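You operate a simulated robot arm through the tools that you are given. There is no shell and no other tool. Be economical: measure what you need, move in short steps, check, and stop when the job is done.

Carry out the task below with a simulated robot arm. There is one attempt and no reset: what you move stays moved.

## Task
Check the paste on the three flanged pipes on the bench and tray up the good work.
Fine: the covered one goes in the wire tray; paste the bare one at the dispenser, tray it too; leave the runny one. Set down upright: flanged pipe.
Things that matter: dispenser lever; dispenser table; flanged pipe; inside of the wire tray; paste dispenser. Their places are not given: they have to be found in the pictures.

It is judged by the outcome, as a careful person would: the job done as asked, and still so three seconds after it is handed in. It fails if anything else is knocked over, pushed out of place, dropped, spilled or broken.

## Robot
A 7-joint arm with a two-finger parallel gripper, fixed in place. Base frame: the origin is at the foot of the arm, x ahead of it, y to its left, z up; the work surface is at about z = 0.9. Readings come in m, rad, newtons and seconds.
With the tool pointing down near the work surface it reaches from about 0.3 to 0.74 m from the base axis. Its first joint turns from -2.007 to 2.007 rad. Payload 3.91 kg.
The tool frame sits at the grasp point between the pads (the TCP): z along the fingers, y along the line on which they close. The tips reach 0.03 m beyond it. Largest opening 0.11 m; finger width 0.02, thickness 0.01; the body of the gripper, 0.048 by 0.112 m, starts 0.055 m behind the TCP.
Orientation is that of the tool frame in the base frame, as a unit quaternion [x, y, z, w]. With the fingers straight down and closing along the base's y, the tool's x points along the base's -x, its y along +y and its z along -z.

## Interface
- The arm moves only by the tool nudge_tool. Its argument "series" is a list of rows, each a list of 7 numbers: the gripper command, from -1 (fully open) to 1 (shut), values between in proportion, then the shift along the base's x, y, z in units of 50 mm (1.0 is 50 mm), then the turn, a rotation vector about the base's x, y, z in units of 8 degrees (1.0 is 8 degrees). In form: [[fingers, x, y, z, wx, wy, wz], ...]. A call has 1 to 8 rows; each row shifts and turns the commanded pose from where the row before left it. A call with a number of a shift or a turn outside -1 to 1 is refused whole. Rows are played at 5 a second. More than 0.05 m and 0.15 rad between two rows, or a gripper value outside its range, and nothing of the call is played. A pose out of reach is approached as far as the arm can. The call stops where the force on the tool passes 40 N (or 10 N more than at its start, if that is more) or the arm is blocked; 0.2 s more then pass. The fingers move at their own pace (about 0.108 m/s each) and stop on an object; they squeeze with about 20 N. The grip force told is the motor's: it shows also when the fingers shut on nothing. Time passes only in rows, and 0.2 s behind the last, so rows that do not move let the fingers close. It gives the time, the measured TCP pose, the force on the tool (base axes), the opening and the grip force at its end, in the units of the frame above (readings bear some noise), with the torque about the TCP (base axes, N m) and any sound that the robot's microphone picked up.
- Cameras (640 x 400 px; columns grow to the right, rows downward): "scene" is fixed at [0.0512, -0.4989, 1.4549]; the picture's right is [0.85, -0.53, 0.00], its down [-0.13, -0.21, -0.97] and it looks along [0.51, 0.82, -0.25] (base axes); focal length 369 px, centre (320, 200). "wrist" rides on the gripper at [0.072, 0.017, -0.103] in the tool frame; the picture's right is [-0.23, 0.97, 0.00], its down [-0.76, -0.18, -0.62] and it looks along [-0.61, -0.14, 0.78] (tool axes); focal length 222 px, centre (320, 200).
- grab_frame(camera): a new picture of that camera. It takes no simulated time.
- lift_body(by): slides the trunk up (or, below 0, down) by that many m; the arm rides with it, the base frame stays. It gives what a move gives, with no picture.
- locate(camera, pixels): for up to 12 pixels [column, row] of the newest picture of that camera ("zoom" is the newest enlarged one), the place [x, y, z] in the base frame of the surface seen there, good to about 0.002 m. It takes no simulated time.
- close_up(camera, box): a new picture of the part [left, top, right, bottom] of that camera's present view, enlarged. It takes no simulated time.
- job_done(): hands the job in; it is judged then, once.

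Keep the steps short. Do not move on a guess: measure, check each grasp and each placing, and mend mistakes. In all there are 80 turns and 54 pictures (those below and enlarged ones count). Leave the gripper open and the arm clear of the work at the hand-in unless told otherwise, and finish with a single line.

The tools are called after ">>>" as a command line: name --pt "numbers of a row" for each row, then --argument value for the rest, lists and objects as JSON in quotes. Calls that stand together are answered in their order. nudge_tool: Moves the arm, as the interface text tells. Its arguments: {"type":"object","properties":{"series":{"type":"array"}},"required":["series"]} The other tools are called the same way: lift_body (by) slides the trunk up or down; grab_frame (camera) takes a picture; locate (camera, pixels) gives the place of the surface under pixels of a picture; close_up (camera, box) takes an enlarged picture of a part of a camera's view; job_done () hands the job in.

At the start:

```text
time_s: 0.0
position: [0.3542, 0.2884, 1.347]
tool_rot: [0.0, 1.0, 0.0, 0.0]
ft_force: [-0.5, -0.4, 0.2]
moment: [0.01, 0.02, 0.01]
gripper_width: 0.11
finger_force: 0.1
trunk travel left (down, up): [-0.9, 0.09]
```

scene: 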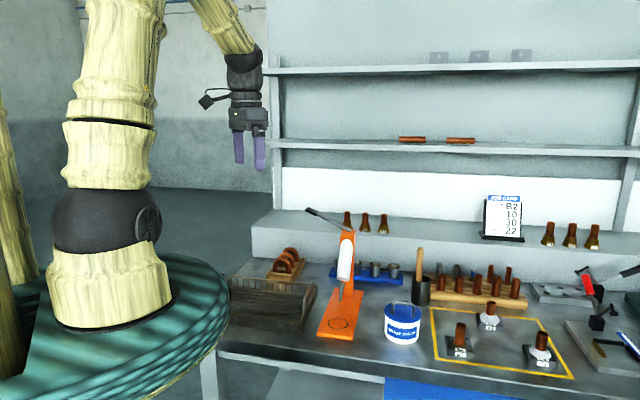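
wrist: 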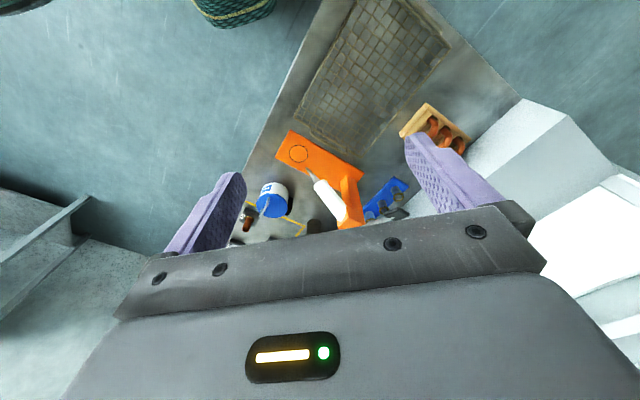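

I see three pipes in the yellow frame, the orange dispenser and the wire tray. I will enlarge these areas.

>>> close_up --camera "scene" --box '[420, 280, 590, 386]'

>>> close_up --camera "scene" --box '[220, 195, 430, 350]'

>>> close_up --camera "scene" --box '[470, 185, 540, 250]'

```text
3.76 times, centred on (505, 333) of scene
```

zoom: 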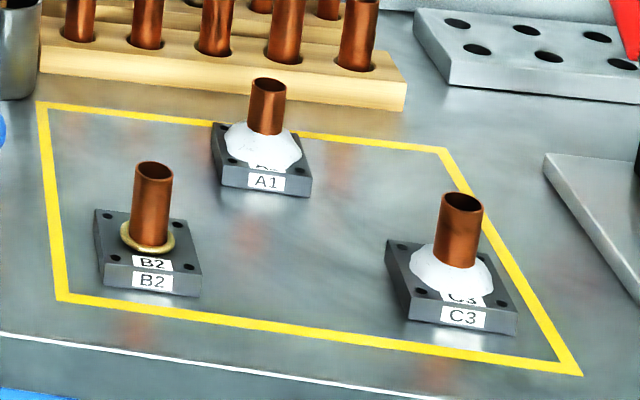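

```text
2.58 times, centred on (325, 272) of scene
```

zoom: 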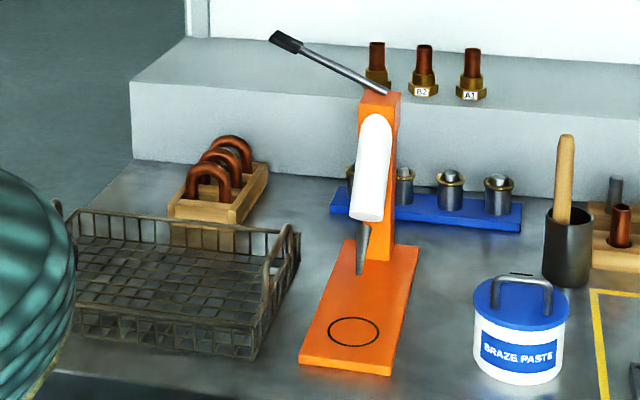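

```text
6.15 times, centred on (505, 218) of scene
```

zoom: 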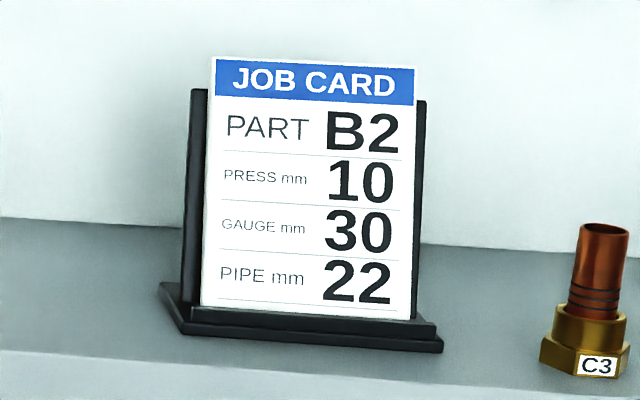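

B2 is bare. The difference between A1 and C3 needs a closer look, so I will enlarge both.

>>> close_up --camera "scene" --box '[470, 292, 518, 338]'

>>> close_up --camera "scene" --box '[515, 325, 575, 375]'

>>> close_up --camera "scene" --box '[300, 200, 400, 350]'

```text
8.70 times, centred on (494, 315) of scene
```

zoom: 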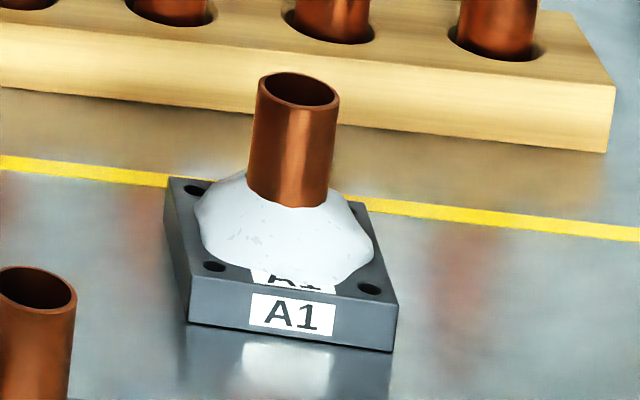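

```text
8.00 times, centred on (545, 350) of scene
```

zoom: 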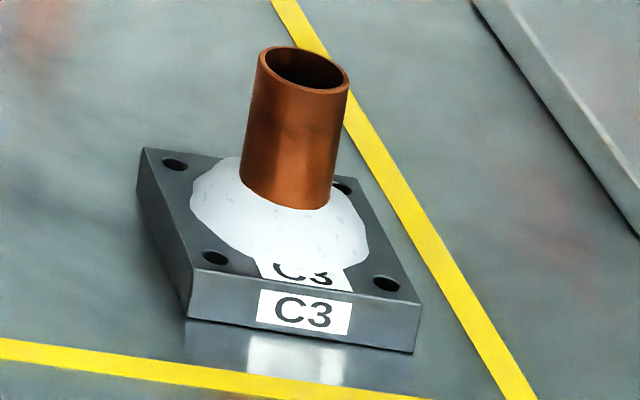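

```text
2.67 times, centred on (350, 275) of scene
```

zoom: 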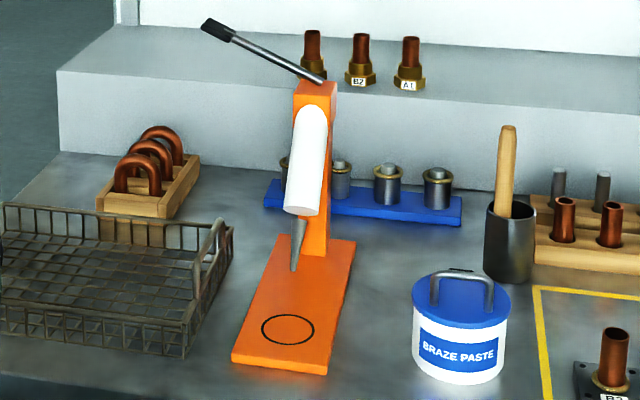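

Next I measure the dispenser from the newest enlarged picture, and the tray and pipes from the scene picture.

>>> locate --camera "zoom" --pixels '[[288, 329], [262, 329], [315, 329], [288, 315], [288, 343], [295, 268], [217, 30], [268, 53], [318, 78], [304, 205], [234, 358], [326, 370]]'

>>> locate --camera "scene" --pixels '[[246, 276], [316, 282], [301, 332], [222, 318], [270, 302], [290, 305], [460, 340], [490, 320], [542, 355], [410, 305], [400, 320], [320, 330]]'

```text
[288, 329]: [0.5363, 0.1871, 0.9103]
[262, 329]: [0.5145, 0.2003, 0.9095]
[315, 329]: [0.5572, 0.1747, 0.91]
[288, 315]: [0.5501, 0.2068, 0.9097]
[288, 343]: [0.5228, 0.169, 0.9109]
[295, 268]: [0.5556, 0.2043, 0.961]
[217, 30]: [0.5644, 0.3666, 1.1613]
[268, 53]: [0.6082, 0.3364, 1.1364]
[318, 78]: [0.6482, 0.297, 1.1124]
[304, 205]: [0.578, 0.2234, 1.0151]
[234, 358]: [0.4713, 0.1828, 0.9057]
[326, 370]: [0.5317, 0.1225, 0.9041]
```

```text
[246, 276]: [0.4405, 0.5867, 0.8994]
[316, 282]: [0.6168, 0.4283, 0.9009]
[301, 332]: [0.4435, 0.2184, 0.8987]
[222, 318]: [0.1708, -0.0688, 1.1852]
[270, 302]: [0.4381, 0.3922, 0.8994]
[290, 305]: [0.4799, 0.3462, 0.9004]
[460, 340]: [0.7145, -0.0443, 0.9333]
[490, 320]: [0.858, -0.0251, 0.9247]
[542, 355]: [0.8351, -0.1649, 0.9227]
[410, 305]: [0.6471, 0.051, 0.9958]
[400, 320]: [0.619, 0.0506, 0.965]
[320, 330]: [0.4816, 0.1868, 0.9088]
```

Circle on the dispenser table: centre about (0.536, 0.188, 0.910), and the nozzle tip is near (0.557, 0.206). The pipes are far out, at about B2 (0.71,-0.04), A1 (0.86,-0.03) and C3 (0.84,-0.165). I move the arm right, then forward, to look at them with the wrist camera.

>>> nudge_tool --pt "-1 0 -1 0 0 0 0" --pt "-1 0 -1 0 0 0 0" --pt "-1 0 -1 0 0 0 0" --pt "-1 0 -1 0 0 0 0" --pt "-1 0.5 -1 0 0 0 0" --pt "-1 1 -1 0 0 0 0" --pt "-1 1 -0.5 -0.5 0 0 0" --pt "-1 1 0 -1 0 0 0"

>>> grab_frame --camera "wrist"

```text
refused: row 5 steps farther than a row can; nothing moved
```

```text
45 pictures are left
```

wrist: 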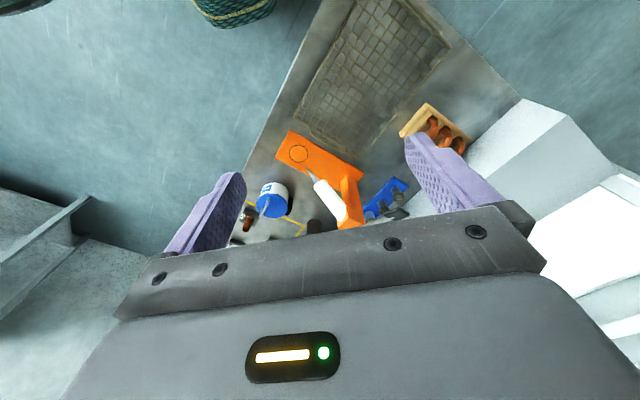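

The limit is on the combined step length. I replay the move with smaller steps.

>>> nudge_tool --pt "-1 0 -1 0 0 0 0" --pt "-1 0 -1 0 0 0 0" --pt "-1 0 -1 0 0 0 0" --pt "-1 0 -1 0 0 0 0" --pt "-1 0.6 -0.7 0 0 0 0" --pt "-1 0.6 -0.7 0 0 0 0" --pt "-1 0.7 0 -0.6 0 0 0" --pt "-1 0.7 0 -0.6 0 0 0"

>>> grab_frame --camera "wrist"

```text
time_s: 1.8
position: [0.486, 0.0177, 1.2841]
tool_rot: [0.0, 1.0, 0.0, 0.0]
ft_force: [0.1, -0.3, -0.2]
moment: [0.03, 0.05, 0.03]
gripper_width: 0.1102
finger_force: 0.0
trunk travel left (down, up): [-0.9, 0.09]
```

```text
44 pictures are left
```

wrist: 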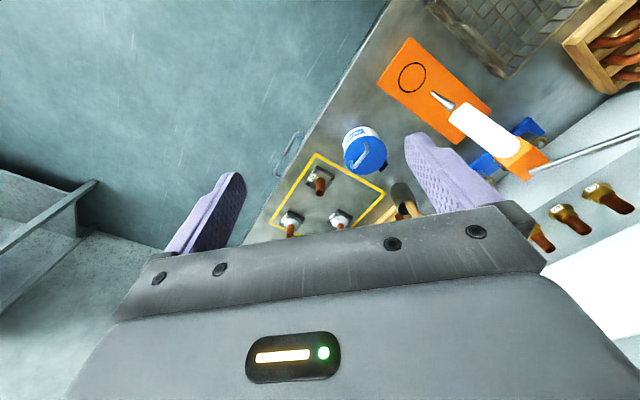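

The three pipes are visible near (318,180), (290,222) and (340,218). I enlarge them.

>>> close_up --camera "wrist" --box '[265, 155, 375, 240]'

>>> close_up --camera "wrist" --box '[360, 20, 600, 190]'

```text
4.71 times, centred on (320, 198) of wrist
```

zoom: 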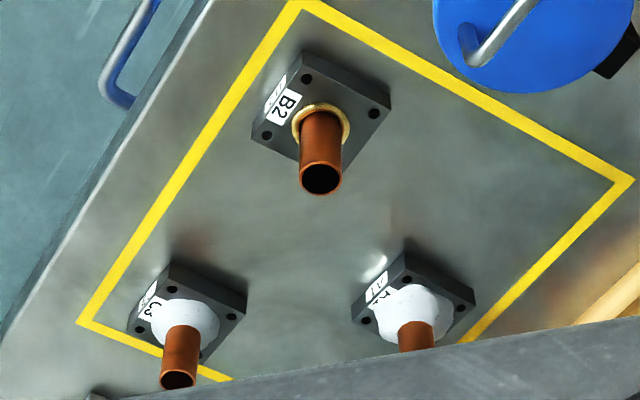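

```text
2.35 times, centred on (480, 105) of wrist
```

zoom: 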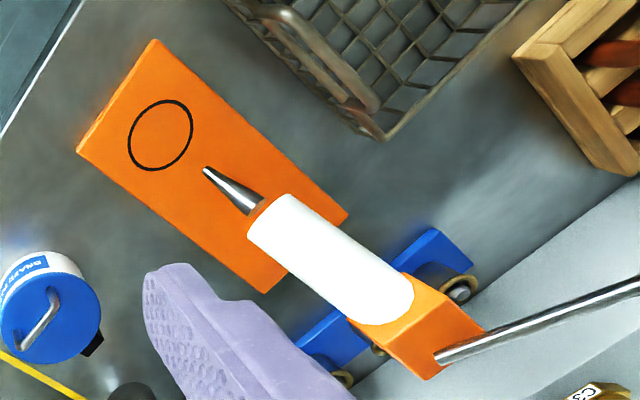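

A1's paste looks wider and more ragged than C3's. I move closer for a proper measurement.

>>> nudge_tool --pt "-1 0.7 -0.6 0 0 0 0" --pt "-1 0.8 -0.6 0 0 0 0" --pt "-1 0.7 0 -0.7 0 0 0" --pt "-1 0.6 0 -0.7 0 0 0"

>>> close_up --camera "wrist" --box '[220, 80, 420, 210]'

```text
time_s: 2.8
position: [0.6283, -0.0432, 1.2162]
tool_rot: [0.0, 1.0, 0.001, 0.0]
ft_force: [0.6, 0.1, -0.2]
moment: [-0.01, 0.04, 0.0]
gripper_width: 0.1098
finger_force: 0.1
trunk travel left (down, up): [-0.9, 0.09]
```

```text
3.08 times, centred on (320, 145) of wrist
```

zoom: 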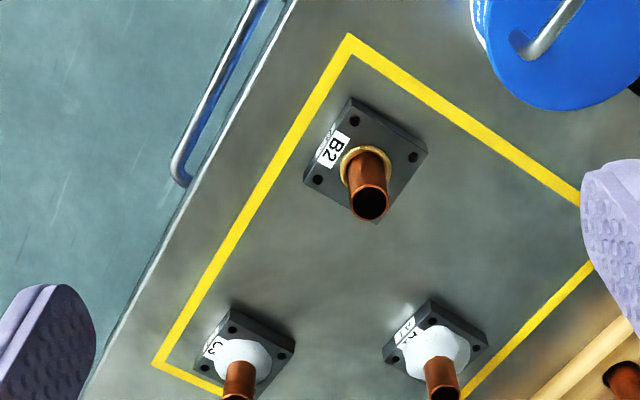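

>>> locate --camera "zoom" --pixels '[[350, 99], [426, 151], [304, 184], [371, 205], [231, 310], [293, 347], [430, 300], [486, 348], [214, 354], [270, 362], [401, 347], [470, 352]]'

>>> close_up --camera "wrist" --box '[265, 165, 385, 235]'

```text
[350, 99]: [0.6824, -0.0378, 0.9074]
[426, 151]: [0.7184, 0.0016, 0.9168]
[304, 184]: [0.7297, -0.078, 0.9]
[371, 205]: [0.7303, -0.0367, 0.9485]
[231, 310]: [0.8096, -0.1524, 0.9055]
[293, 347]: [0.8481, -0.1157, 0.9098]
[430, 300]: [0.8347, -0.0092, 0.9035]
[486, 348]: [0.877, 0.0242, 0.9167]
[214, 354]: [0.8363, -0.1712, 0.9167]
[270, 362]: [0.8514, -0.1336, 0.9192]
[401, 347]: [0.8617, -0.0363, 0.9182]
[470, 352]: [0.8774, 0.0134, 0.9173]
```

```text
5.33 times, centred on (325, 200) of wrist
```

zoom: 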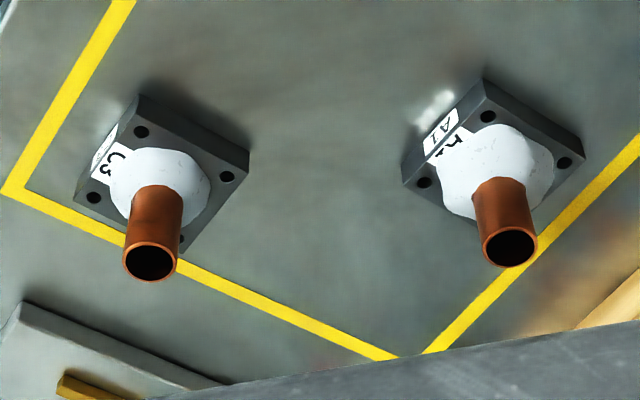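

C3's paste spans about 39 mm and A1's about 52 mm on a ~55 mm flange. I profile the height of each paste from the scene camera.

>>> close_up --camera "scene" --box '[470, 292, 518, 338]'

>>> locate --camera "zoom" --pixels '[[297, 110], [292, 160], [288, 198], [286, 206], [286, 215], [284, 230], [282, 250], [282, 265], [202, 215], [225, 190], [370, 240], [345, 205]]'

>>> close_up --camera "scene" --box '[515, 325, 575, 375]'

>>> locate --camera "zoom" --pixels '[[303, 100], [295, 150], [287, 200], [286, 208], [285, 218], [284, 230], [282, 245], [282, 258], [195, 195], [218, 170], [366, 245], [345, 210]]'

```text
8.70 times, centred on (494, 315) of scene
```

zoom: 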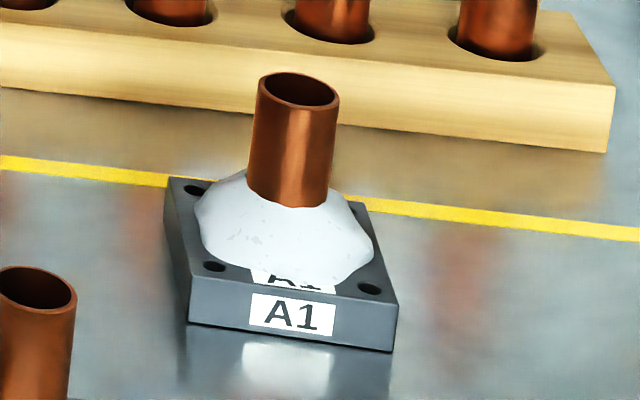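

```text
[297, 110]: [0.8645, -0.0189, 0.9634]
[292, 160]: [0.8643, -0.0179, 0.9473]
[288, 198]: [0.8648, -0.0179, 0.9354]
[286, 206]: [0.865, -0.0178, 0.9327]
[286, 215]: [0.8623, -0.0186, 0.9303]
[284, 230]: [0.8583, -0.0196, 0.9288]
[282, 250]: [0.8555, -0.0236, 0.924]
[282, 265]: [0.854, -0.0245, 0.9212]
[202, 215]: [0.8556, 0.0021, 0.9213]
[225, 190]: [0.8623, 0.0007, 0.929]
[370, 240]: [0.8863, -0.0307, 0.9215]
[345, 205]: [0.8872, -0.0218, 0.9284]
```

```text
8.00 times, centred on (545, 350) of scene
```

zoom: 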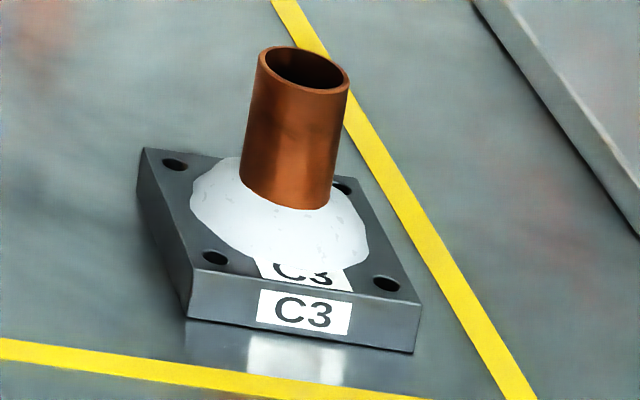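

```text
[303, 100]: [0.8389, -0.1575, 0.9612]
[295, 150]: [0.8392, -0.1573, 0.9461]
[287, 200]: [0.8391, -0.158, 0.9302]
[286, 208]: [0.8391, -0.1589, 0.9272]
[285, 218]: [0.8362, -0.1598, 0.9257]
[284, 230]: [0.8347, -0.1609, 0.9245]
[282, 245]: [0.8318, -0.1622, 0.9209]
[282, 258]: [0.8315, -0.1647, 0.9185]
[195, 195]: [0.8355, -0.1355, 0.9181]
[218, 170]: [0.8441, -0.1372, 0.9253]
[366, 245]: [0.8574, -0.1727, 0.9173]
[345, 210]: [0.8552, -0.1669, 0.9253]
```

Widths and heights are similar, with A1 a bit larger, so this isn't conclusive yet. I move further out to look more from above, which also tests the reach.

>>> nudge_tool --pt "-1 1 0 0 0 0 0" --pt "-1 1 0 0 0 0 0" --pt "-1 1 0 0 0 0 0" --pt "-1 0.6 0 -0.6 0 0 0"

>>> grab_frame --camera "wrist"

```text
time_s: 3.8
position: [0.7557, -0.0366, 1.2003]
tool_rot: [0.0, 1.0, 0.001, -0.002]
ft_force: [-0.2, -0.9, -0.5]
moment: [0.0, -0.07, 0.0]
gripper_width: 0.11
finger_force: 0.1
out of reach, approached as far as the arm can: row 3, 4
trunk travel left (down, up): [-0.9, 0.09]
```

```text
37 pictures are left
```

wrist: 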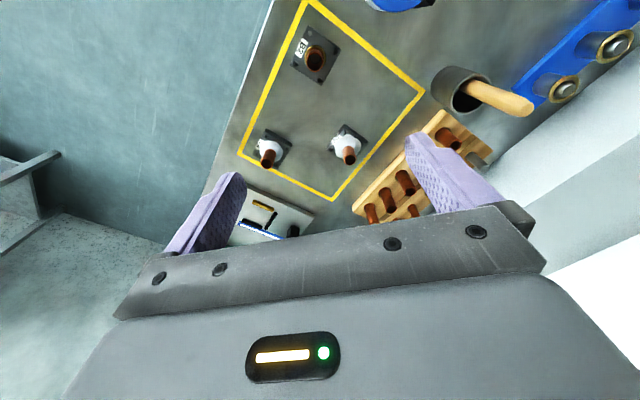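

>>> close_up --camera "wrist" --box '[240, 110, 300, 180]'

>>> close_up --camera "wrist" --box '[320, 110, 380, 180]'

```text
5.71 times, centred on (270, 145) of wrist
```

zoom: 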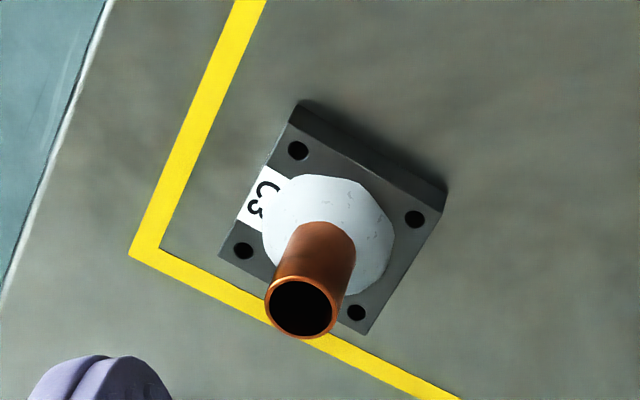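

```text
5.71 times, centred on (350, 145) of wrist
```

zoom: 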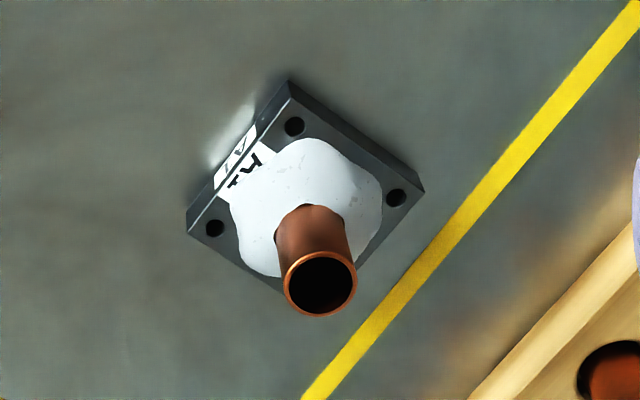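

C3's paste is neat and round; A1's is lobed and larger. Before deciding I want to see the far sides. First I check where the shelf edges are.

>>> locate --camera "scene" --pixels '[[450, 152], [600, 152], [450, 72], [600, 68], [450, 236], [600, 262], [310, 148]]'

>>> nudge_tool --pt "-1 -0.8 0 0 0 0 0" --pt "-1 0 0 0 0 0 -1" --pt "-1 0 0 0 0 0 -1" --pt "-1 0 0 0 0 0 -1" --pt "-1 0 0 0 0 0 -1" --pt "-1 0 0 0 0 0 -1" --pt "-1 0 0 0 0 0 -1" --pt "-1 0 0 0 0 0 -1"

```text
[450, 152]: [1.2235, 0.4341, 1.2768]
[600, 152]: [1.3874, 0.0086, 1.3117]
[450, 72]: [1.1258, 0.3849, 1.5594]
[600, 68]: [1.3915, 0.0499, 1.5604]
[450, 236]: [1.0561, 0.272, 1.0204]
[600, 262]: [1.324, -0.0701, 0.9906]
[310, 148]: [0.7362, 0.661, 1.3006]
```

```text
time_s: 5.6
position: [0.755, -0.0376, 1.2022]
tool_rot: [0.47, 0.883, -0.001, 0.0]
ft_force: [0.1, -0.4, -0.1]
moment: [0.01, 0.0, -0.01]
gripper_width: 0.11
finger_force: 0.1
out of reach, approached as far as the arm can: row 1
trunk travel left (down, up): [-0.9, 0.09]
```

Shelves are far away. I keep turning so the camera looks back from the far side.

>>> nudge_tool --pt "-1 -0.6 0 0 0 0 -0.6" --pt "-1 0 0 0 0 0 -1" --pt "-1 0 0 0 0 0 -1" --pt "-1 0 0 0 0 0 -1" --pt "-1 0 0 0 0 0 -1" --pt "-1 0 0 0 0 0 -1" --pt "-1 0 0 0 0 0 -1" --pt "-1 0 0 0 0 0 -1"

>>> grab_frame --camera "wrist"

```text
time_s: 7.4
position: [0.7549, -0.0399, 1.2064]
tool_rot: [0.853, 0.522, 0.0, -0.001]
ft_force: [-0.3, -0.4, -0.7]
moment: [0.03, -0.02, -0.01]
gripper_width: 0.1099
finger_force: 0.0
out of reach, approached as far as the arm can: row 1
trunk travel left (down, up): [-0.9, 0.09]
```

```text
34 pictures are left
```

wrist: 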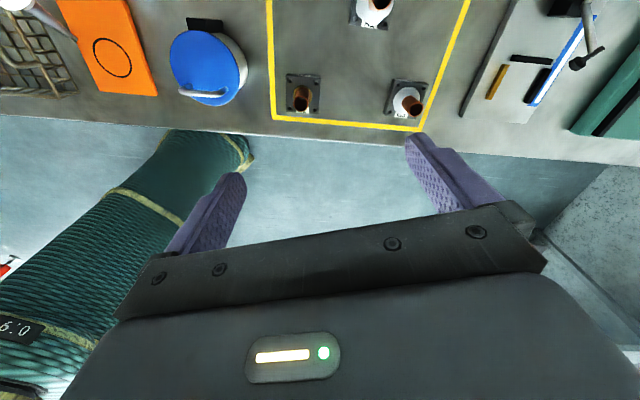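

>>> close_up --camera "wrist" --box '[330, 0, 450, 130]'

```text
3.08 times, centred on (390, 65) of wrist
```

zoom: 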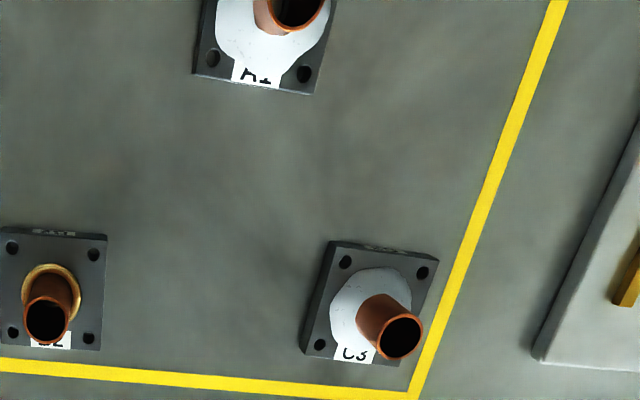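

C3's paste is a clean ring all round. I tilt the view a little toward A1 to see its far side.

>>> nudge_tool --pt "-1 0 0 0 0.77 -0.62 0" --pt "-1 0 0 0 0.77 -0.62 0" --pt "-1 0 0 0 0.77 -0.62 0"

>>> close_up --camera "wrist" --box '[320, 0, 480, 120]'

```text
time_s: 8.2
position: [0.7991, -0.0486, 1.2114]
tool_rot: [0.834, 0.512, 0.194, -0.069]
ft_force: [0.3, 0.6, -0.4]
moment: [0.02, -0.01, -0.02]
gripper_width: 0.1101
finger_force: 0.0
out of reach, approached as far as the arm can: row 1, 2, 3
trunk travel left (down, up): [-0.9, 0.09]
```

```text
3.33 times, centred on (400, 60) of wrist
```

zoom: 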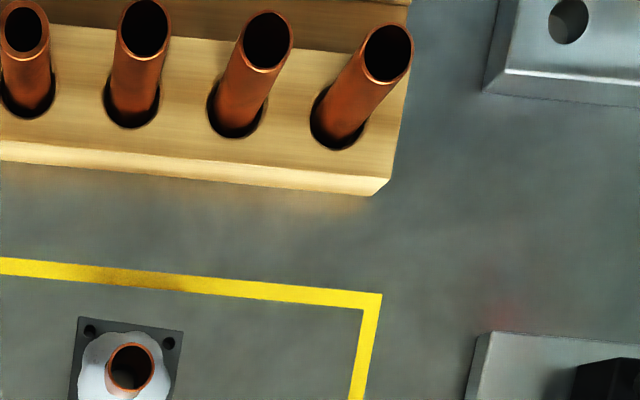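

>>> close_up --camera "wrist" --box '[320, 80, 400, 150]'

```text
5.71 times, centred on (360, 115) of wrist
```

zoom: 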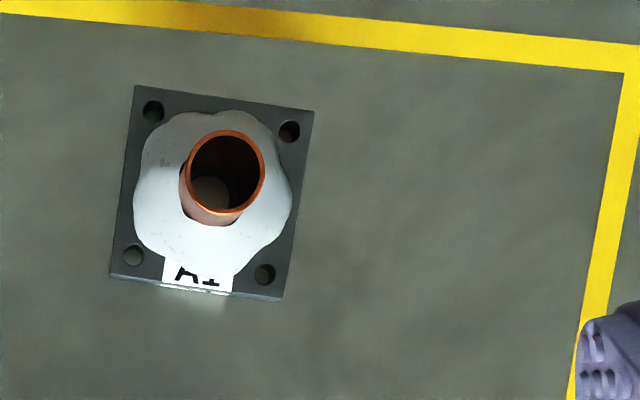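

A1's paste is slumped in lobes over nearly the whole flange, so it is runny and stays. C3 has a neat round collar, so it is the covered one. B2 is bare. I undo the tilt, back off and finish turning the wrist so the camera sits above the hand for tilted grasps.

>>> nudge_tool --pt "-1 -0.9 0 0 0 0 0" --pt "-1 -0.5 0 0 -0.77 0.62 0" --pt "-1 -0.5 0 0 -0.77 0.62 0" --pt "-1 -0.5 0 0 -0.77 0.62 0" --pt "-1 0 0 0 0 0 -1" --pt "-1 0 0 0 0 0 -1" --pt "-1 0 0 0 0 0 -1" --pt "-1 0 0 0 0 0 -1"

```text
time_s: 10.0
position: [0.7501, -0.0521, 1.2181]
tool_rot: [0.963, 0.268, -0.001, -0.001]
ft_force: [0.4, -0.6, 0.5]
moment: [0.03, -0.01, -0.03]
gripper_width: 0.11
finger_force: 0.1
out of reach, approached as far as the arm can: row 1, 2, 3, 4
trunk travel left (down, up): [-0.9, 0.09]
```

>>> nudge_tool --pt "-1 -1 0 0 0 0 0" --pt "-1 -1 0 0 0 0 0" --pt "-1 0 0 0 0 0 -1" --pt "-1 0 0 0 0 0 -1" --pt "-1 0 0 0 0 0 -1" --pt "-1 0 0 0 0 0 -0.9"

```text
time_s: 11.4
position: [0.7503, -0.058, 1.226]
tool_rot: [1.0, 0.022, -0.004, 0.002]
ft_force: [-0.5, 0.4, 0.6]
moment: [0.0, 0.02, -0.03]
gripper_width: 0.1099
finger_force: 0.0
out of reach, approached as far as the arm can: row 1, 2
trunk travel left (down, up): [-0.9, 0.09]
```

Moves toward the base are being refused; the arm seems stretched out straight. I try a small lift combined with retreat.

>>> nudge_tool --pt "-1 -0.2 0 0.3 0 0 0" --pt "-1 -0.2 0 0.3 0 0 0" --pt "-1 -0.5 0 0 0 0 0"

```text
time_s: 12.2
position: [0.7429, -0.073, 1.2495]
tool_rot: [1.0, 0.001, -0.002, -0.005]
ft_force: [-0.4, -1.0, -0.1]
moment: [0.04, 0.0, 0.0]
gripper_width: 0.1099
finger_force: 0.0
out of reach, approached as far as the arm can: row 1, 2, 3
trunk travel left (down, up): [-0.9, 0.09]
```

>>> nudge_tool --pt "-1 0 0 1 0 0 0" --pt "-1 0 0 1 0 0 0" --pt "-1 -0.7 0 0.7 0 0 0" --pt "-1 -1 0 0 0 0 0" --pt "-1 -1 0 0 0 0 0"

>>> grab_frame --camera "scene"

```text
time_s: 13.4
position: [0.5825, -0.0662, 1.384]
tool_rot: [1.0, 0.002, 0.0, 0.0]
ft_force: [-0.6, -0.1, 0.5]
moment: [-0.01, -0.03, 0.02]
gripper_width: 0.11
finger_force: 0.0
out of reach, approached as far as the arm can: row 1, 2
trunk travel left (down, up): [-0.9, 0.09]
```

```text
30 pictures are left
```

scene: 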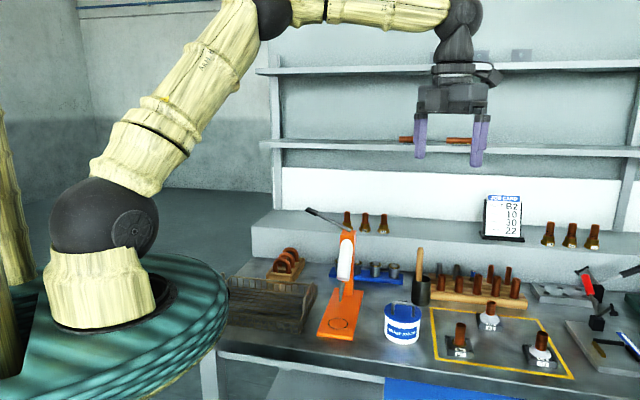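

Free again, camera on the outer side. Next I tilt the hand 40° outward and go to a point short of B2 to look straight down at it.

>>> nudge_tool --pt "-1 0 0.3 -0.9 0 -1 0" --pt "-1 0 0.3 -0.9 0 -1 0" --pt "-1 0 0 -1 0 -1 0" --pt "-1 0 0 -1 0 -1 0" --pt "-1 0 0 -1 0 -1 0" --pt "-1 0.7 0 0 0 0 0"

>>> grab_frame --camera "wrist"

```text
time_s: 14.8
position: [0.6197, -0.0451, 1.1475]
tool_rot: [0.94, -0.001, 0.342, -0.001]
ft_force: [0.1, -0.4, 0.5]
moment: [0.05, -0.04, 0.06]
gripper_width: 0.11
finger_force: 0.0
out of reach, approached as far as the arm can: row 4
trunk travel left (down, up): [-0.9, 0.09]
```

```text
29 pictures are left
```

wrist: 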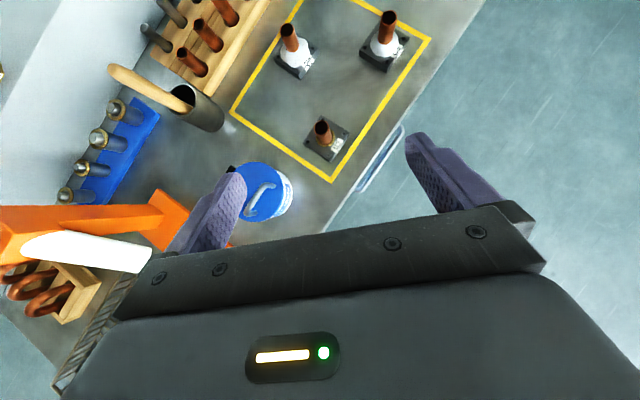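

Good view. I enlarge the pipes to get the axis positions.

>>> close_up --camera "wrist" --box '[260, 0, 440, 170]'

```text
2.35 times, centred on (350, 85) of wrist
```

zoom: 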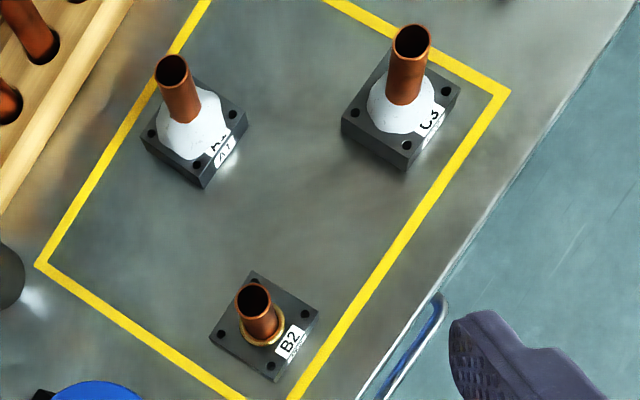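

>>> locate --camera "zoom" --pixels '[[238, 302], [269, 302], [253, 285], [254, 318], [252, 274], [317, 313], [212, 336], [275, 374], [395, 42], [428, 42], [411, 60], [402, 95]]'

```text
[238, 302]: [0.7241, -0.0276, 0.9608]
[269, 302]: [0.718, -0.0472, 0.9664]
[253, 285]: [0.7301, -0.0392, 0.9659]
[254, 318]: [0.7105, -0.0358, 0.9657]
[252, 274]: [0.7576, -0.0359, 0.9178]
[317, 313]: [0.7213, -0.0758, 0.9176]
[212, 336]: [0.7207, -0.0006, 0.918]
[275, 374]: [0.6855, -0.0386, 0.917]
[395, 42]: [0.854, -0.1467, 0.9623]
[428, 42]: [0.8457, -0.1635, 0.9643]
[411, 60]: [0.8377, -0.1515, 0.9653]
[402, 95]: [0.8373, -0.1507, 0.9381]
```

B2's axis is at (0.7205, -0.0375), with its top at 0.9665. C3's is about (0.848, -0.152). I go to a pre-grasp point 8 cm back along the tool axis with the fingers half open.

>>> nudge_tool --pt "-0.1 0.33 0.05 -0.87 0 0 0" --pt "-0.1 0.33 0.05 -0.87 0 0 0" --pt "-0.1 0.33 0.05 -0.87 0 0 0"

>>> grab_frame --camera "wrist"

```text
time_s: 15.6
position: [0.6702, -0.0339, 1.0175]
tool_rot: [0.939, 0.0, 0.343, -0.001]
ft_force: [-0.2, 0.9, -0.1]
moment: [0.02, 0.01, 0.01]
gripper_width: 0.0602
finger_force: 0.2
trunk travel left (down, up): [-0.9, 0.09]
```

```text
27 pictures are left
```

wrist: 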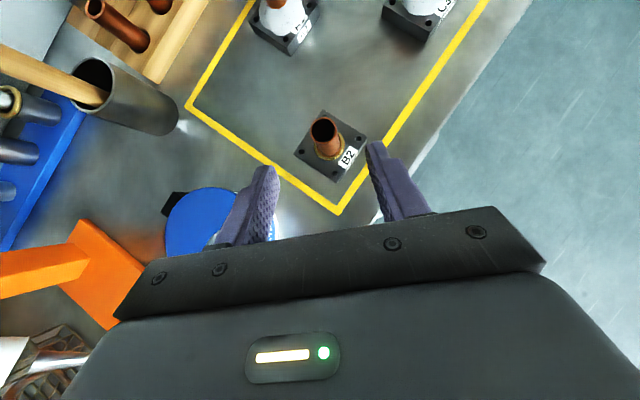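

The pipe lies between the fingers. I advance along the tool axis and close.

>>> nudge_tool --pt "-0.1 0.5 -0.04 -0.61 0 0 0" --pt "-0.1 0.5 -0.04 -0.61 0 0 0" --pt "-0.1 0 0 0 0 0 0" --pt "1 0 0 0 0 0 0" --pt "1 0 0 0 0 0 0" --pt "1 0 0 0 0 0 0"

>>> grab_frame --camera "wrist"

```text
time_s: 17.0
position: [0.7186, -0.0338, 0.9559]
tool_rot: [0.94, 0.0, 0.342, 0.0]
ft_force: [-0.3, -1.5, -1.0]
moment: [-0.1, -0.09, -0.04]
gripper_width: 0.0217
finger_force: 20.8
trunk travel left (down, up): [-0.9, 0.09]
```

```text
26 pictures are left
```

wrist: 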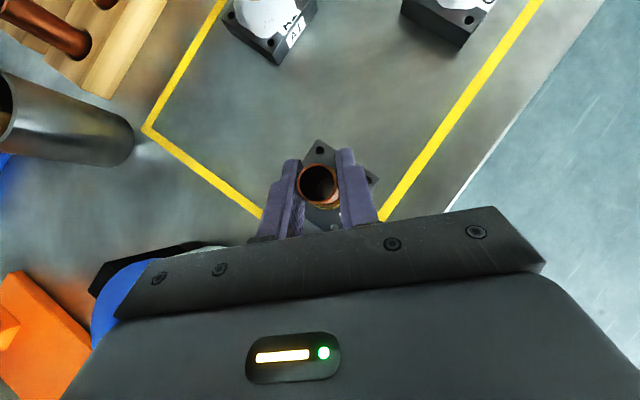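

Grip firm at 21.7 mm, matching the 22 mm pipe. I lift straight up, retract, and turn the yaw by 45° to line up with the dispenser.

>>> nudge_tool --pt "1 0 0 0.5 0 0 0" --pt "1 0 0 0.8 0 0 0" --pt "1 0 0 1 0 0 0" --pt "1 -0.5 0 0.8 0 0 0" --pt "1 -1 0 0 0 0 0.8" --pt "1 -1 0 0 0 0 0.8" --pt "1 -1 0 0 0 0 0.8" --pt "1 -1 0 0 0 0 0.8"

>>> nudge_tool --pt "1 0 0.8 0 0 0 0.8" --pt "1 0 0.8 0 0 0 0.8" --pt "1 0 0.8 0 0 0 0.8" --pt "1 0 0.8 0 0 0 0" --pt "1 0 0 0 0 0 0"

>>> close_up --camera "scene" --box '[240, 190, 440, 350]'

```text
time_s: 18.8
position: [0.4916, -0.0335, 1.1143]
tool_rot: [0.916, 0.209, 0.335, -0.077]
ft_force: [-0.2, 0.1, -3.2]
moment: [-0.03, -0.02, 0.02]
gripper_width: 0.0217
finger_force: 20.3
trunk travel left (down, up): [-0.9, 0.09]
```

```text
time_s: 20.0
position: [0.4939, 0.1229, 1.1112]
tool_rot: [0.868, 0.359, 0.316, -0.131]
ft_force: [0.0, -0.6, -3.5]
moment: [-0.01, 0.04, -0.01]
gripper_width: 0.0214
finger_force: 20.2
trunk travel left (down, up): [-0.9, 0.09]
```

```text
2.50 times, centred on (340, 270) of scene
```

zoom: 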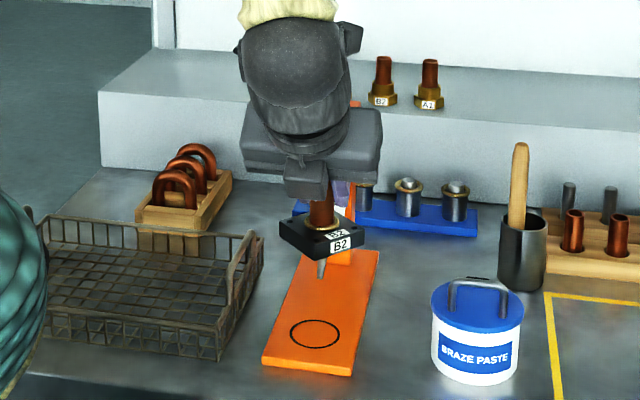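

Part held upright. I measure the nozzle tip again, near zoom (321,272), along with the tray rims and floor.

>>> locate --camera "zoom" --pixels '[[321, 275], [322, 268], [321, 279], [313, 333], [215, 300], [217, 355], [262, 237], [235, 275], [130, 270], [80, 320], [450, 285], [484, 284]]'

```text
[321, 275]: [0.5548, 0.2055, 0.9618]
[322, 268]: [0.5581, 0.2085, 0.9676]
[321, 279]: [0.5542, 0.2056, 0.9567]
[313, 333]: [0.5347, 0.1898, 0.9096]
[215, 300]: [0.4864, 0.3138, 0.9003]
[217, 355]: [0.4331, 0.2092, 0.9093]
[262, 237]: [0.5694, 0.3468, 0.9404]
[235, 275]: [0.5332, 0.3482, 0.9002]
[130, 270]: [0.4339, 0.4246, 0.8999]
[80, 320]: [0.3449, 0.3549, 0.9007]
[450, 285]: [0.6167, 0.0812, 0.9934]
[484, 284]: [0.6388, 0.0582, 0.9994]
```

The nozzle tip is at (0.556, 0.207, 0.956), angled so it aims at the joint when the flange is on the circle (0.536, 0.188). I come down in front of the dispenser and then slide the part in under the nozzle.

>>> nudge_tool --pt "1 -0.06 0.09 -0.9 0 0 0" --pt "1 -0.06 0.09 -0.9 0 0 0" --pt "1 -0.07 0.09 -0.9 0 0 0" --pt "1 0 0 0 0 0 0"

>>> close_up --camera "scene" --box '[280, 220, 400, 350]'

```text
time_s: 21.0
position: [0.4838, 0.1388, 0.978]
tool_rot: [0.869, 0.359, 0.316, -0.131]
ft_force: [-0.5, -0.1, -2.9]
moment: [-0.01, -0.02, -0.03]
gripper_width: 0.0218
finger_force: 19.9
trunk travel left (down, up): [-0.9, 0.09]
```

```text
3.08 times, centred on (340, 285) of scene
```

zoom: 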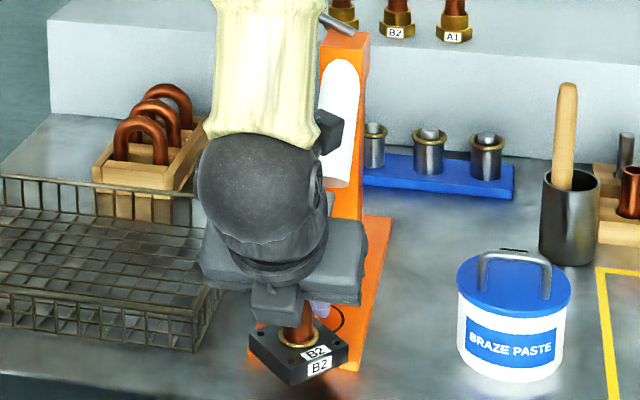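

>>> nudge_tool --pt "1 0.34 0.32 -0.02 0 0 0" --pt "1 0.34 0.32 -0.02 0 0 0" --pt "1 0.33 0.32 -0.02 0 0 0" --pt "1 0 0 0 0 0 0"

>>> grab_frame --camera "wrist"

```text
time_s: 22.0
position: [0.5375, 0.1864, 0.9738]
tool_rot: [0.869, 0.358, 0.316, -0.13]
ft_force: [-0.2, 0.6, -3.8]
moment: [-0.01, 0.03, -0.01]
gripper_width: 0.0217
finger_force: 20.4
trunk travel left (down, up): [-0.9, 0.09]
```

```text
23 pictures are left
```

wrist: 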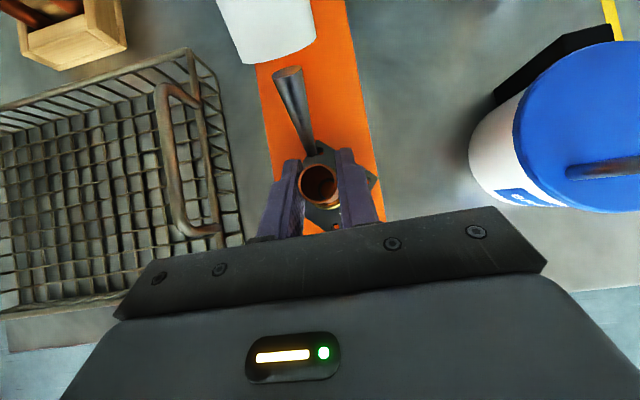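

The nozzle tip sits just behind the pipe. I lower gently to the table.

>>> nudge_tool --pt "1 -0.05 0 -0.06 0 0 0" --pt "1 0 0 -0.06 0 0 0" --pt "1 0 0 -0.04 0 0 0"

```text
time_s: 22.8
position: [0.5338, 0.1862, 0.9685]
tool_rot: [0.868, 0.358, 0.318, -0.131]
ft_force: [1.3, 1.2, 17.2]
moment: [0.13, 0.14, -0.02]
gripper_width: 0.0217
finger_force: 20.9
trunk travel left (down, up): [-0.9, 0.09]
```

Firm contact with the table. I open the fingers and back off along the tool axis.

>>> nudge_tool --pt "0.2 0 0 0 0 0 0" --pt "-0.1 0 0 0 0 0 0" --pt "-0.1 -0.4 -0.4 0.6 0 0 0" --pt "-0.1 -0.4 -0.4 0.7 0 0 0" --pt "-0.1 -0.4 -0.4 0.7 0 0 0" --pt "-0.1 -0.2 -0.2 0.9 0 0 0"

>>> close_up --camera "wrist" --box '[230, 20, 430, 210]'

```text
time_s: 24.2
position: [0.4614, 0.1156, 1.1111]
tool_rot: [0.869, 0.358, 0.317, -0.13]
ft_force: [-1.4, 0.1, -0.6]
moment: [0.0, 0.0, 0.01]
gripper_width: 0.0602
finger_force: 0.1
trunk travel left (down, up): [-0.9, 0.09]
```

```text
2.11 times, centred on (330, 115) of wrist
```

zoom: 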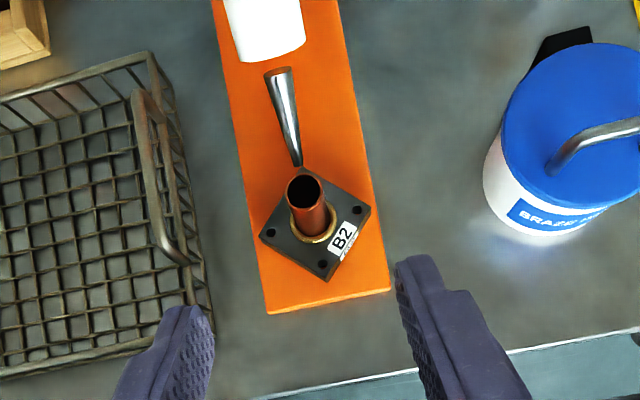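

>>> locate --camera "zoom" --pixels '[[308, 170], [369, 208], [262, 234], [325, 278], [296, 163], [306, 205], [290, 190], [324, 190]]'

>>> locate --camera "scene" --pixels '[[310, 210], [320, 215], [330, 221], [340, 226], [348, 231]]'

```text
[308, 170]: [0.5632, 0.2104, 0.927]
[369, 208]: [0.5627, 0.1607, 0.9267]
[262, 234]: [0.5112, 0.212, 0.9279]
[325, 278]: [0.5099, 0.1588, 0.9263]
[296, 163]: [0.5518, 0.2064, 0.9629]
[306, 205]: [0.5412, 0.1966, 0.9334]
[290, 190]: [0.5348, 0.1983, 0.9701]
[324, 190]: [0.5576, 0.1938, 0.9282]
```

```text
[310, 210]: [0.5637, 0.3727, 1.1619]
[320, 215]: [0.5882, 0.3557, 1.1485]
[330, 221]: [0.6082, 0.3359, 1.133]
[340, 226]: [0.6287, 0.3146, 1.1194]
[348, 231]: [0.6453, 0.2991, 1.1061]
```

B2 stands on the circle: flange centre (0.537, 0.186), top 0.927. The lever end is at (0.564, 0.373, 1.162), with its pivot near (0.645, 0.30, 1.106). I raise, straighten the tool, close the fingers and move above the lever grip.

>>> nudge_tool --pt "1 0 0 0.9 -0.7 0.7 0" --pt "1 0 0 0.9 -0.7 0.7 0" --pt "1 0 0 0.9 -0.7 0.7 0" --pt "1 0 0.6 0 -0.7 0.7 0" --pt "1 0 1 0 -0.7 0.7 0" --pt "1 0 1 0 0 0 0" --pt "1 0 1 0 0 0 0" --pt "1 0 1 0 0 0 0"

>>> nudge_tool --pt "1 0.7 0.2 0 0 0 0" --pt "1 0.8 0.2 0 0 0 0" --pt "1 0.7 0 0 0 0 0" --pt "1 0 0 0 0 0 0"

>>> close_up --camera "scene" --box '[270, 130, 430, 350]'

```text
time_s: 26.0
position: [0.4627, 0.349, 1.2441]
tool_rot: [0.925, 0.381, 0.003, 0.001]
ft_force: [0.5, 0.5, 0.1]
moment: [-0.02, 0.01, 0.01]
gripper_width: 0.0
finger_force: 19.6
trunk travel left (down, up): [-0.9, 0.09]
```

```text
time_s: 27.0
position: [0.5723, 0.366, 1.2472]
tool_rot: [0.924, 0.381, 0.004, -0.001]
ft_force: [0.0, -0.5, 0.0]
moment: [-0.03, -0.05, -0.02]
gripper_width: 0.0
finger_force: 20.1
trunk travel left (down, up): [-0.9, 0.09]
```

```text
1.82 times, centred on (350, 240) of scene
```

zoom: 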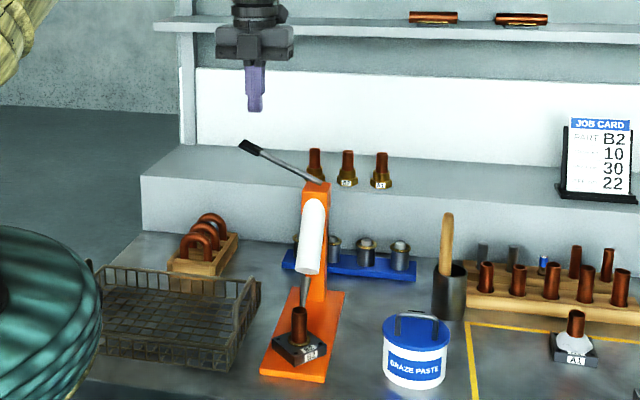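

The fingers are right above the lever grip. I lower towards it, the last part in small steps.

>>> nudge_tool --pt "1 0 0 -0.7 0 0 0" --pt "1 0 0 -0.2 0 0 0" --pt "1 0 0 -0.1 0 0 0" --pt "1 0 0 -0.1 0 0 0" --pt "1 0 0 0 0 0 0"

>>> close_up --camera "scene" --box '[280, 180, 380, 240]'

```text
time_s: 28.2
position: [0.5713, 0.3652, 1.19]
tool_rot: [0.925, 0.381, 0.003, 0.0]
ft_force: [0.1, -0.3, 1.6]
moment: [0.04, -0.02, 0.02]
gripper_width: 0.0
finger_force: 20.0
trunk travel left (down, up): [-0.9, 0.09]
```

```text
6.40 times, centred on (330, 210) of scene
```

zoom: 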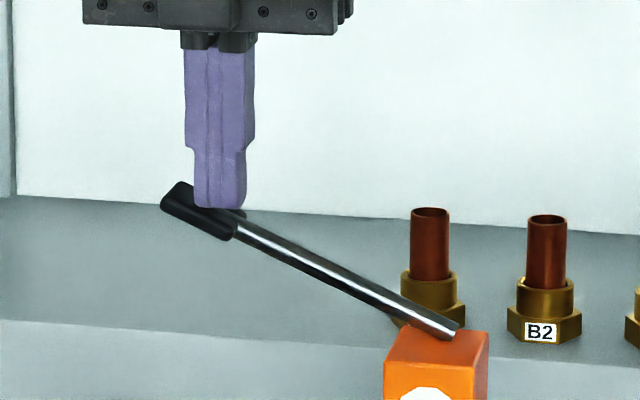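

The fingers touch the grip at TCP z ≈ 1.190. The job card says press 10 mm, so I press in small steps, checking halfway.

>>> nudge_tool --pt "1 0 0 -0.05 0 0 0" --pt "1 0 0 -0.05 0 0 0" --pt "1 0 0 0 0 0 0"

>>> close_up --camera "scene" --box '[280, 190, 400, 350]'

```text
time_s: 29.0
position: [0.5725, 0.3649, 1.1857]
tool_rot: [0.925, 0.381, 0.003, 0.0]
ft_force: [-0.5, 0.6, 0.7]
moment: [0.02, -0.02, -0.02]
gripper_width: 0.0001
finger_force: 20.0
trunk travel left (down, up): [-0.9, 0.09]
```

```text
2.50 times, centred on (340, 270) of scene
```

zoom: 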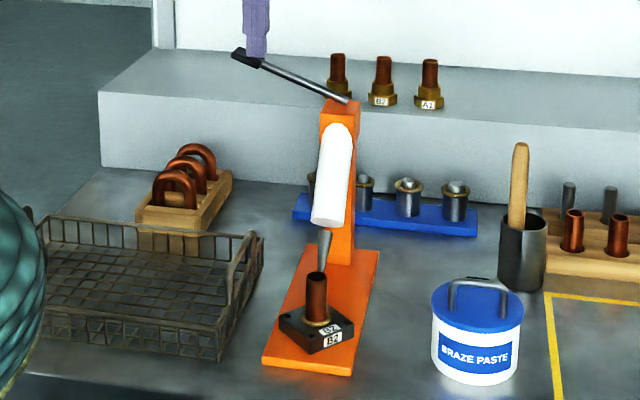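

Force is still near zero, so contact is uncertain. I measure the lever and finger tip.

>>> locate --camera "zoom" --pixels '[[238, 53], [248, 59], [257, 64], [256, 52], [250, 50], [264, 50], [290, 77]]'

>>> nudge_tool --pt "1 0 0 -0.06 0 0 0" --pt "1 0 0 0 0 0 0"

```text
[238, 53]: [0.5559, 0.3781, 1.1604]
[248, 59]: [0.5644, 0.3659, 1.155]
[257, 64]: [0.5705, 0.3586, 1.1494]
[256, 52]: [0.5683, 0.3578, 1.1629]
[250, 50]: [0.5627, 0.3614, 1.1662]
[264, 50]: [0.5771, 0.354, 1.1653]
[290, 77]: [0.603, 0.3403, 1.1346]
```

```text
time_s: 29.6
position: [0.573, 0.367, 1.1832]
tool_rot: [0.924, 0.382, 0.003, -0.001]
ft_force: [-1.0, 0.8, 1.1]
moment: [-0.02, 0.05, 0.0]
gripper_width: 0.0001
finger_force: 20.6
trunk travel left (down, up): [-0.9, 0.09]
```

>>> close_up --camera "scene" --box '[280, 180, 380, 240]'

```text
6.40 times, centred on (330, 210) of scene
```

zoom: 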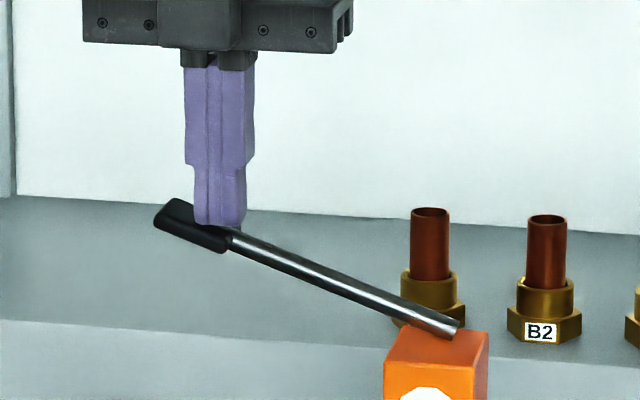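

The lever is moving with the finger, about 6–7 mm so far. I press to 10 mm and inspect the part.

>>> nudge_tool --pt "1 0 0 -0.06 0 0 0" --pt "1 0 0 0 0 0 0" --pt "1 0 0 0 0 0 0"

>>> close_up --camera "scene" --box '[290, 260, 390, 350]'

```text
time_s: 30.4
position: [0.5724, 0.3655, 1.1799]
tool_rot: [0.925, 0.38, 0.004, 0.0]
ft_force: [-1.4, 1.0, 1.3]
moment: [0.02, 0.0, 0.01]
gripper_width: 0.0001
finger_force: 19.7
trunk travel left (down, up): [-0.9, 0.09]
```

```text
4.44 times, centred on (340, 305) of scene
```

zoom: 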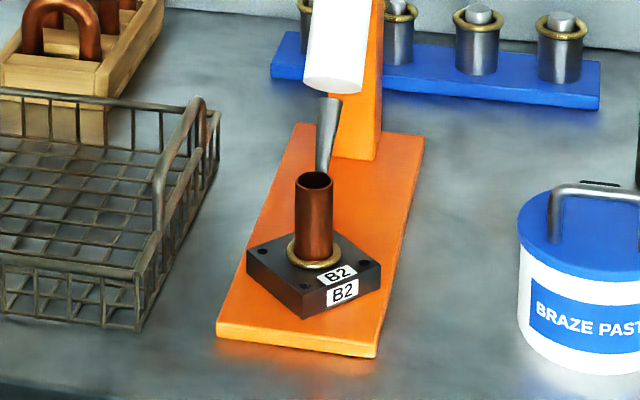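

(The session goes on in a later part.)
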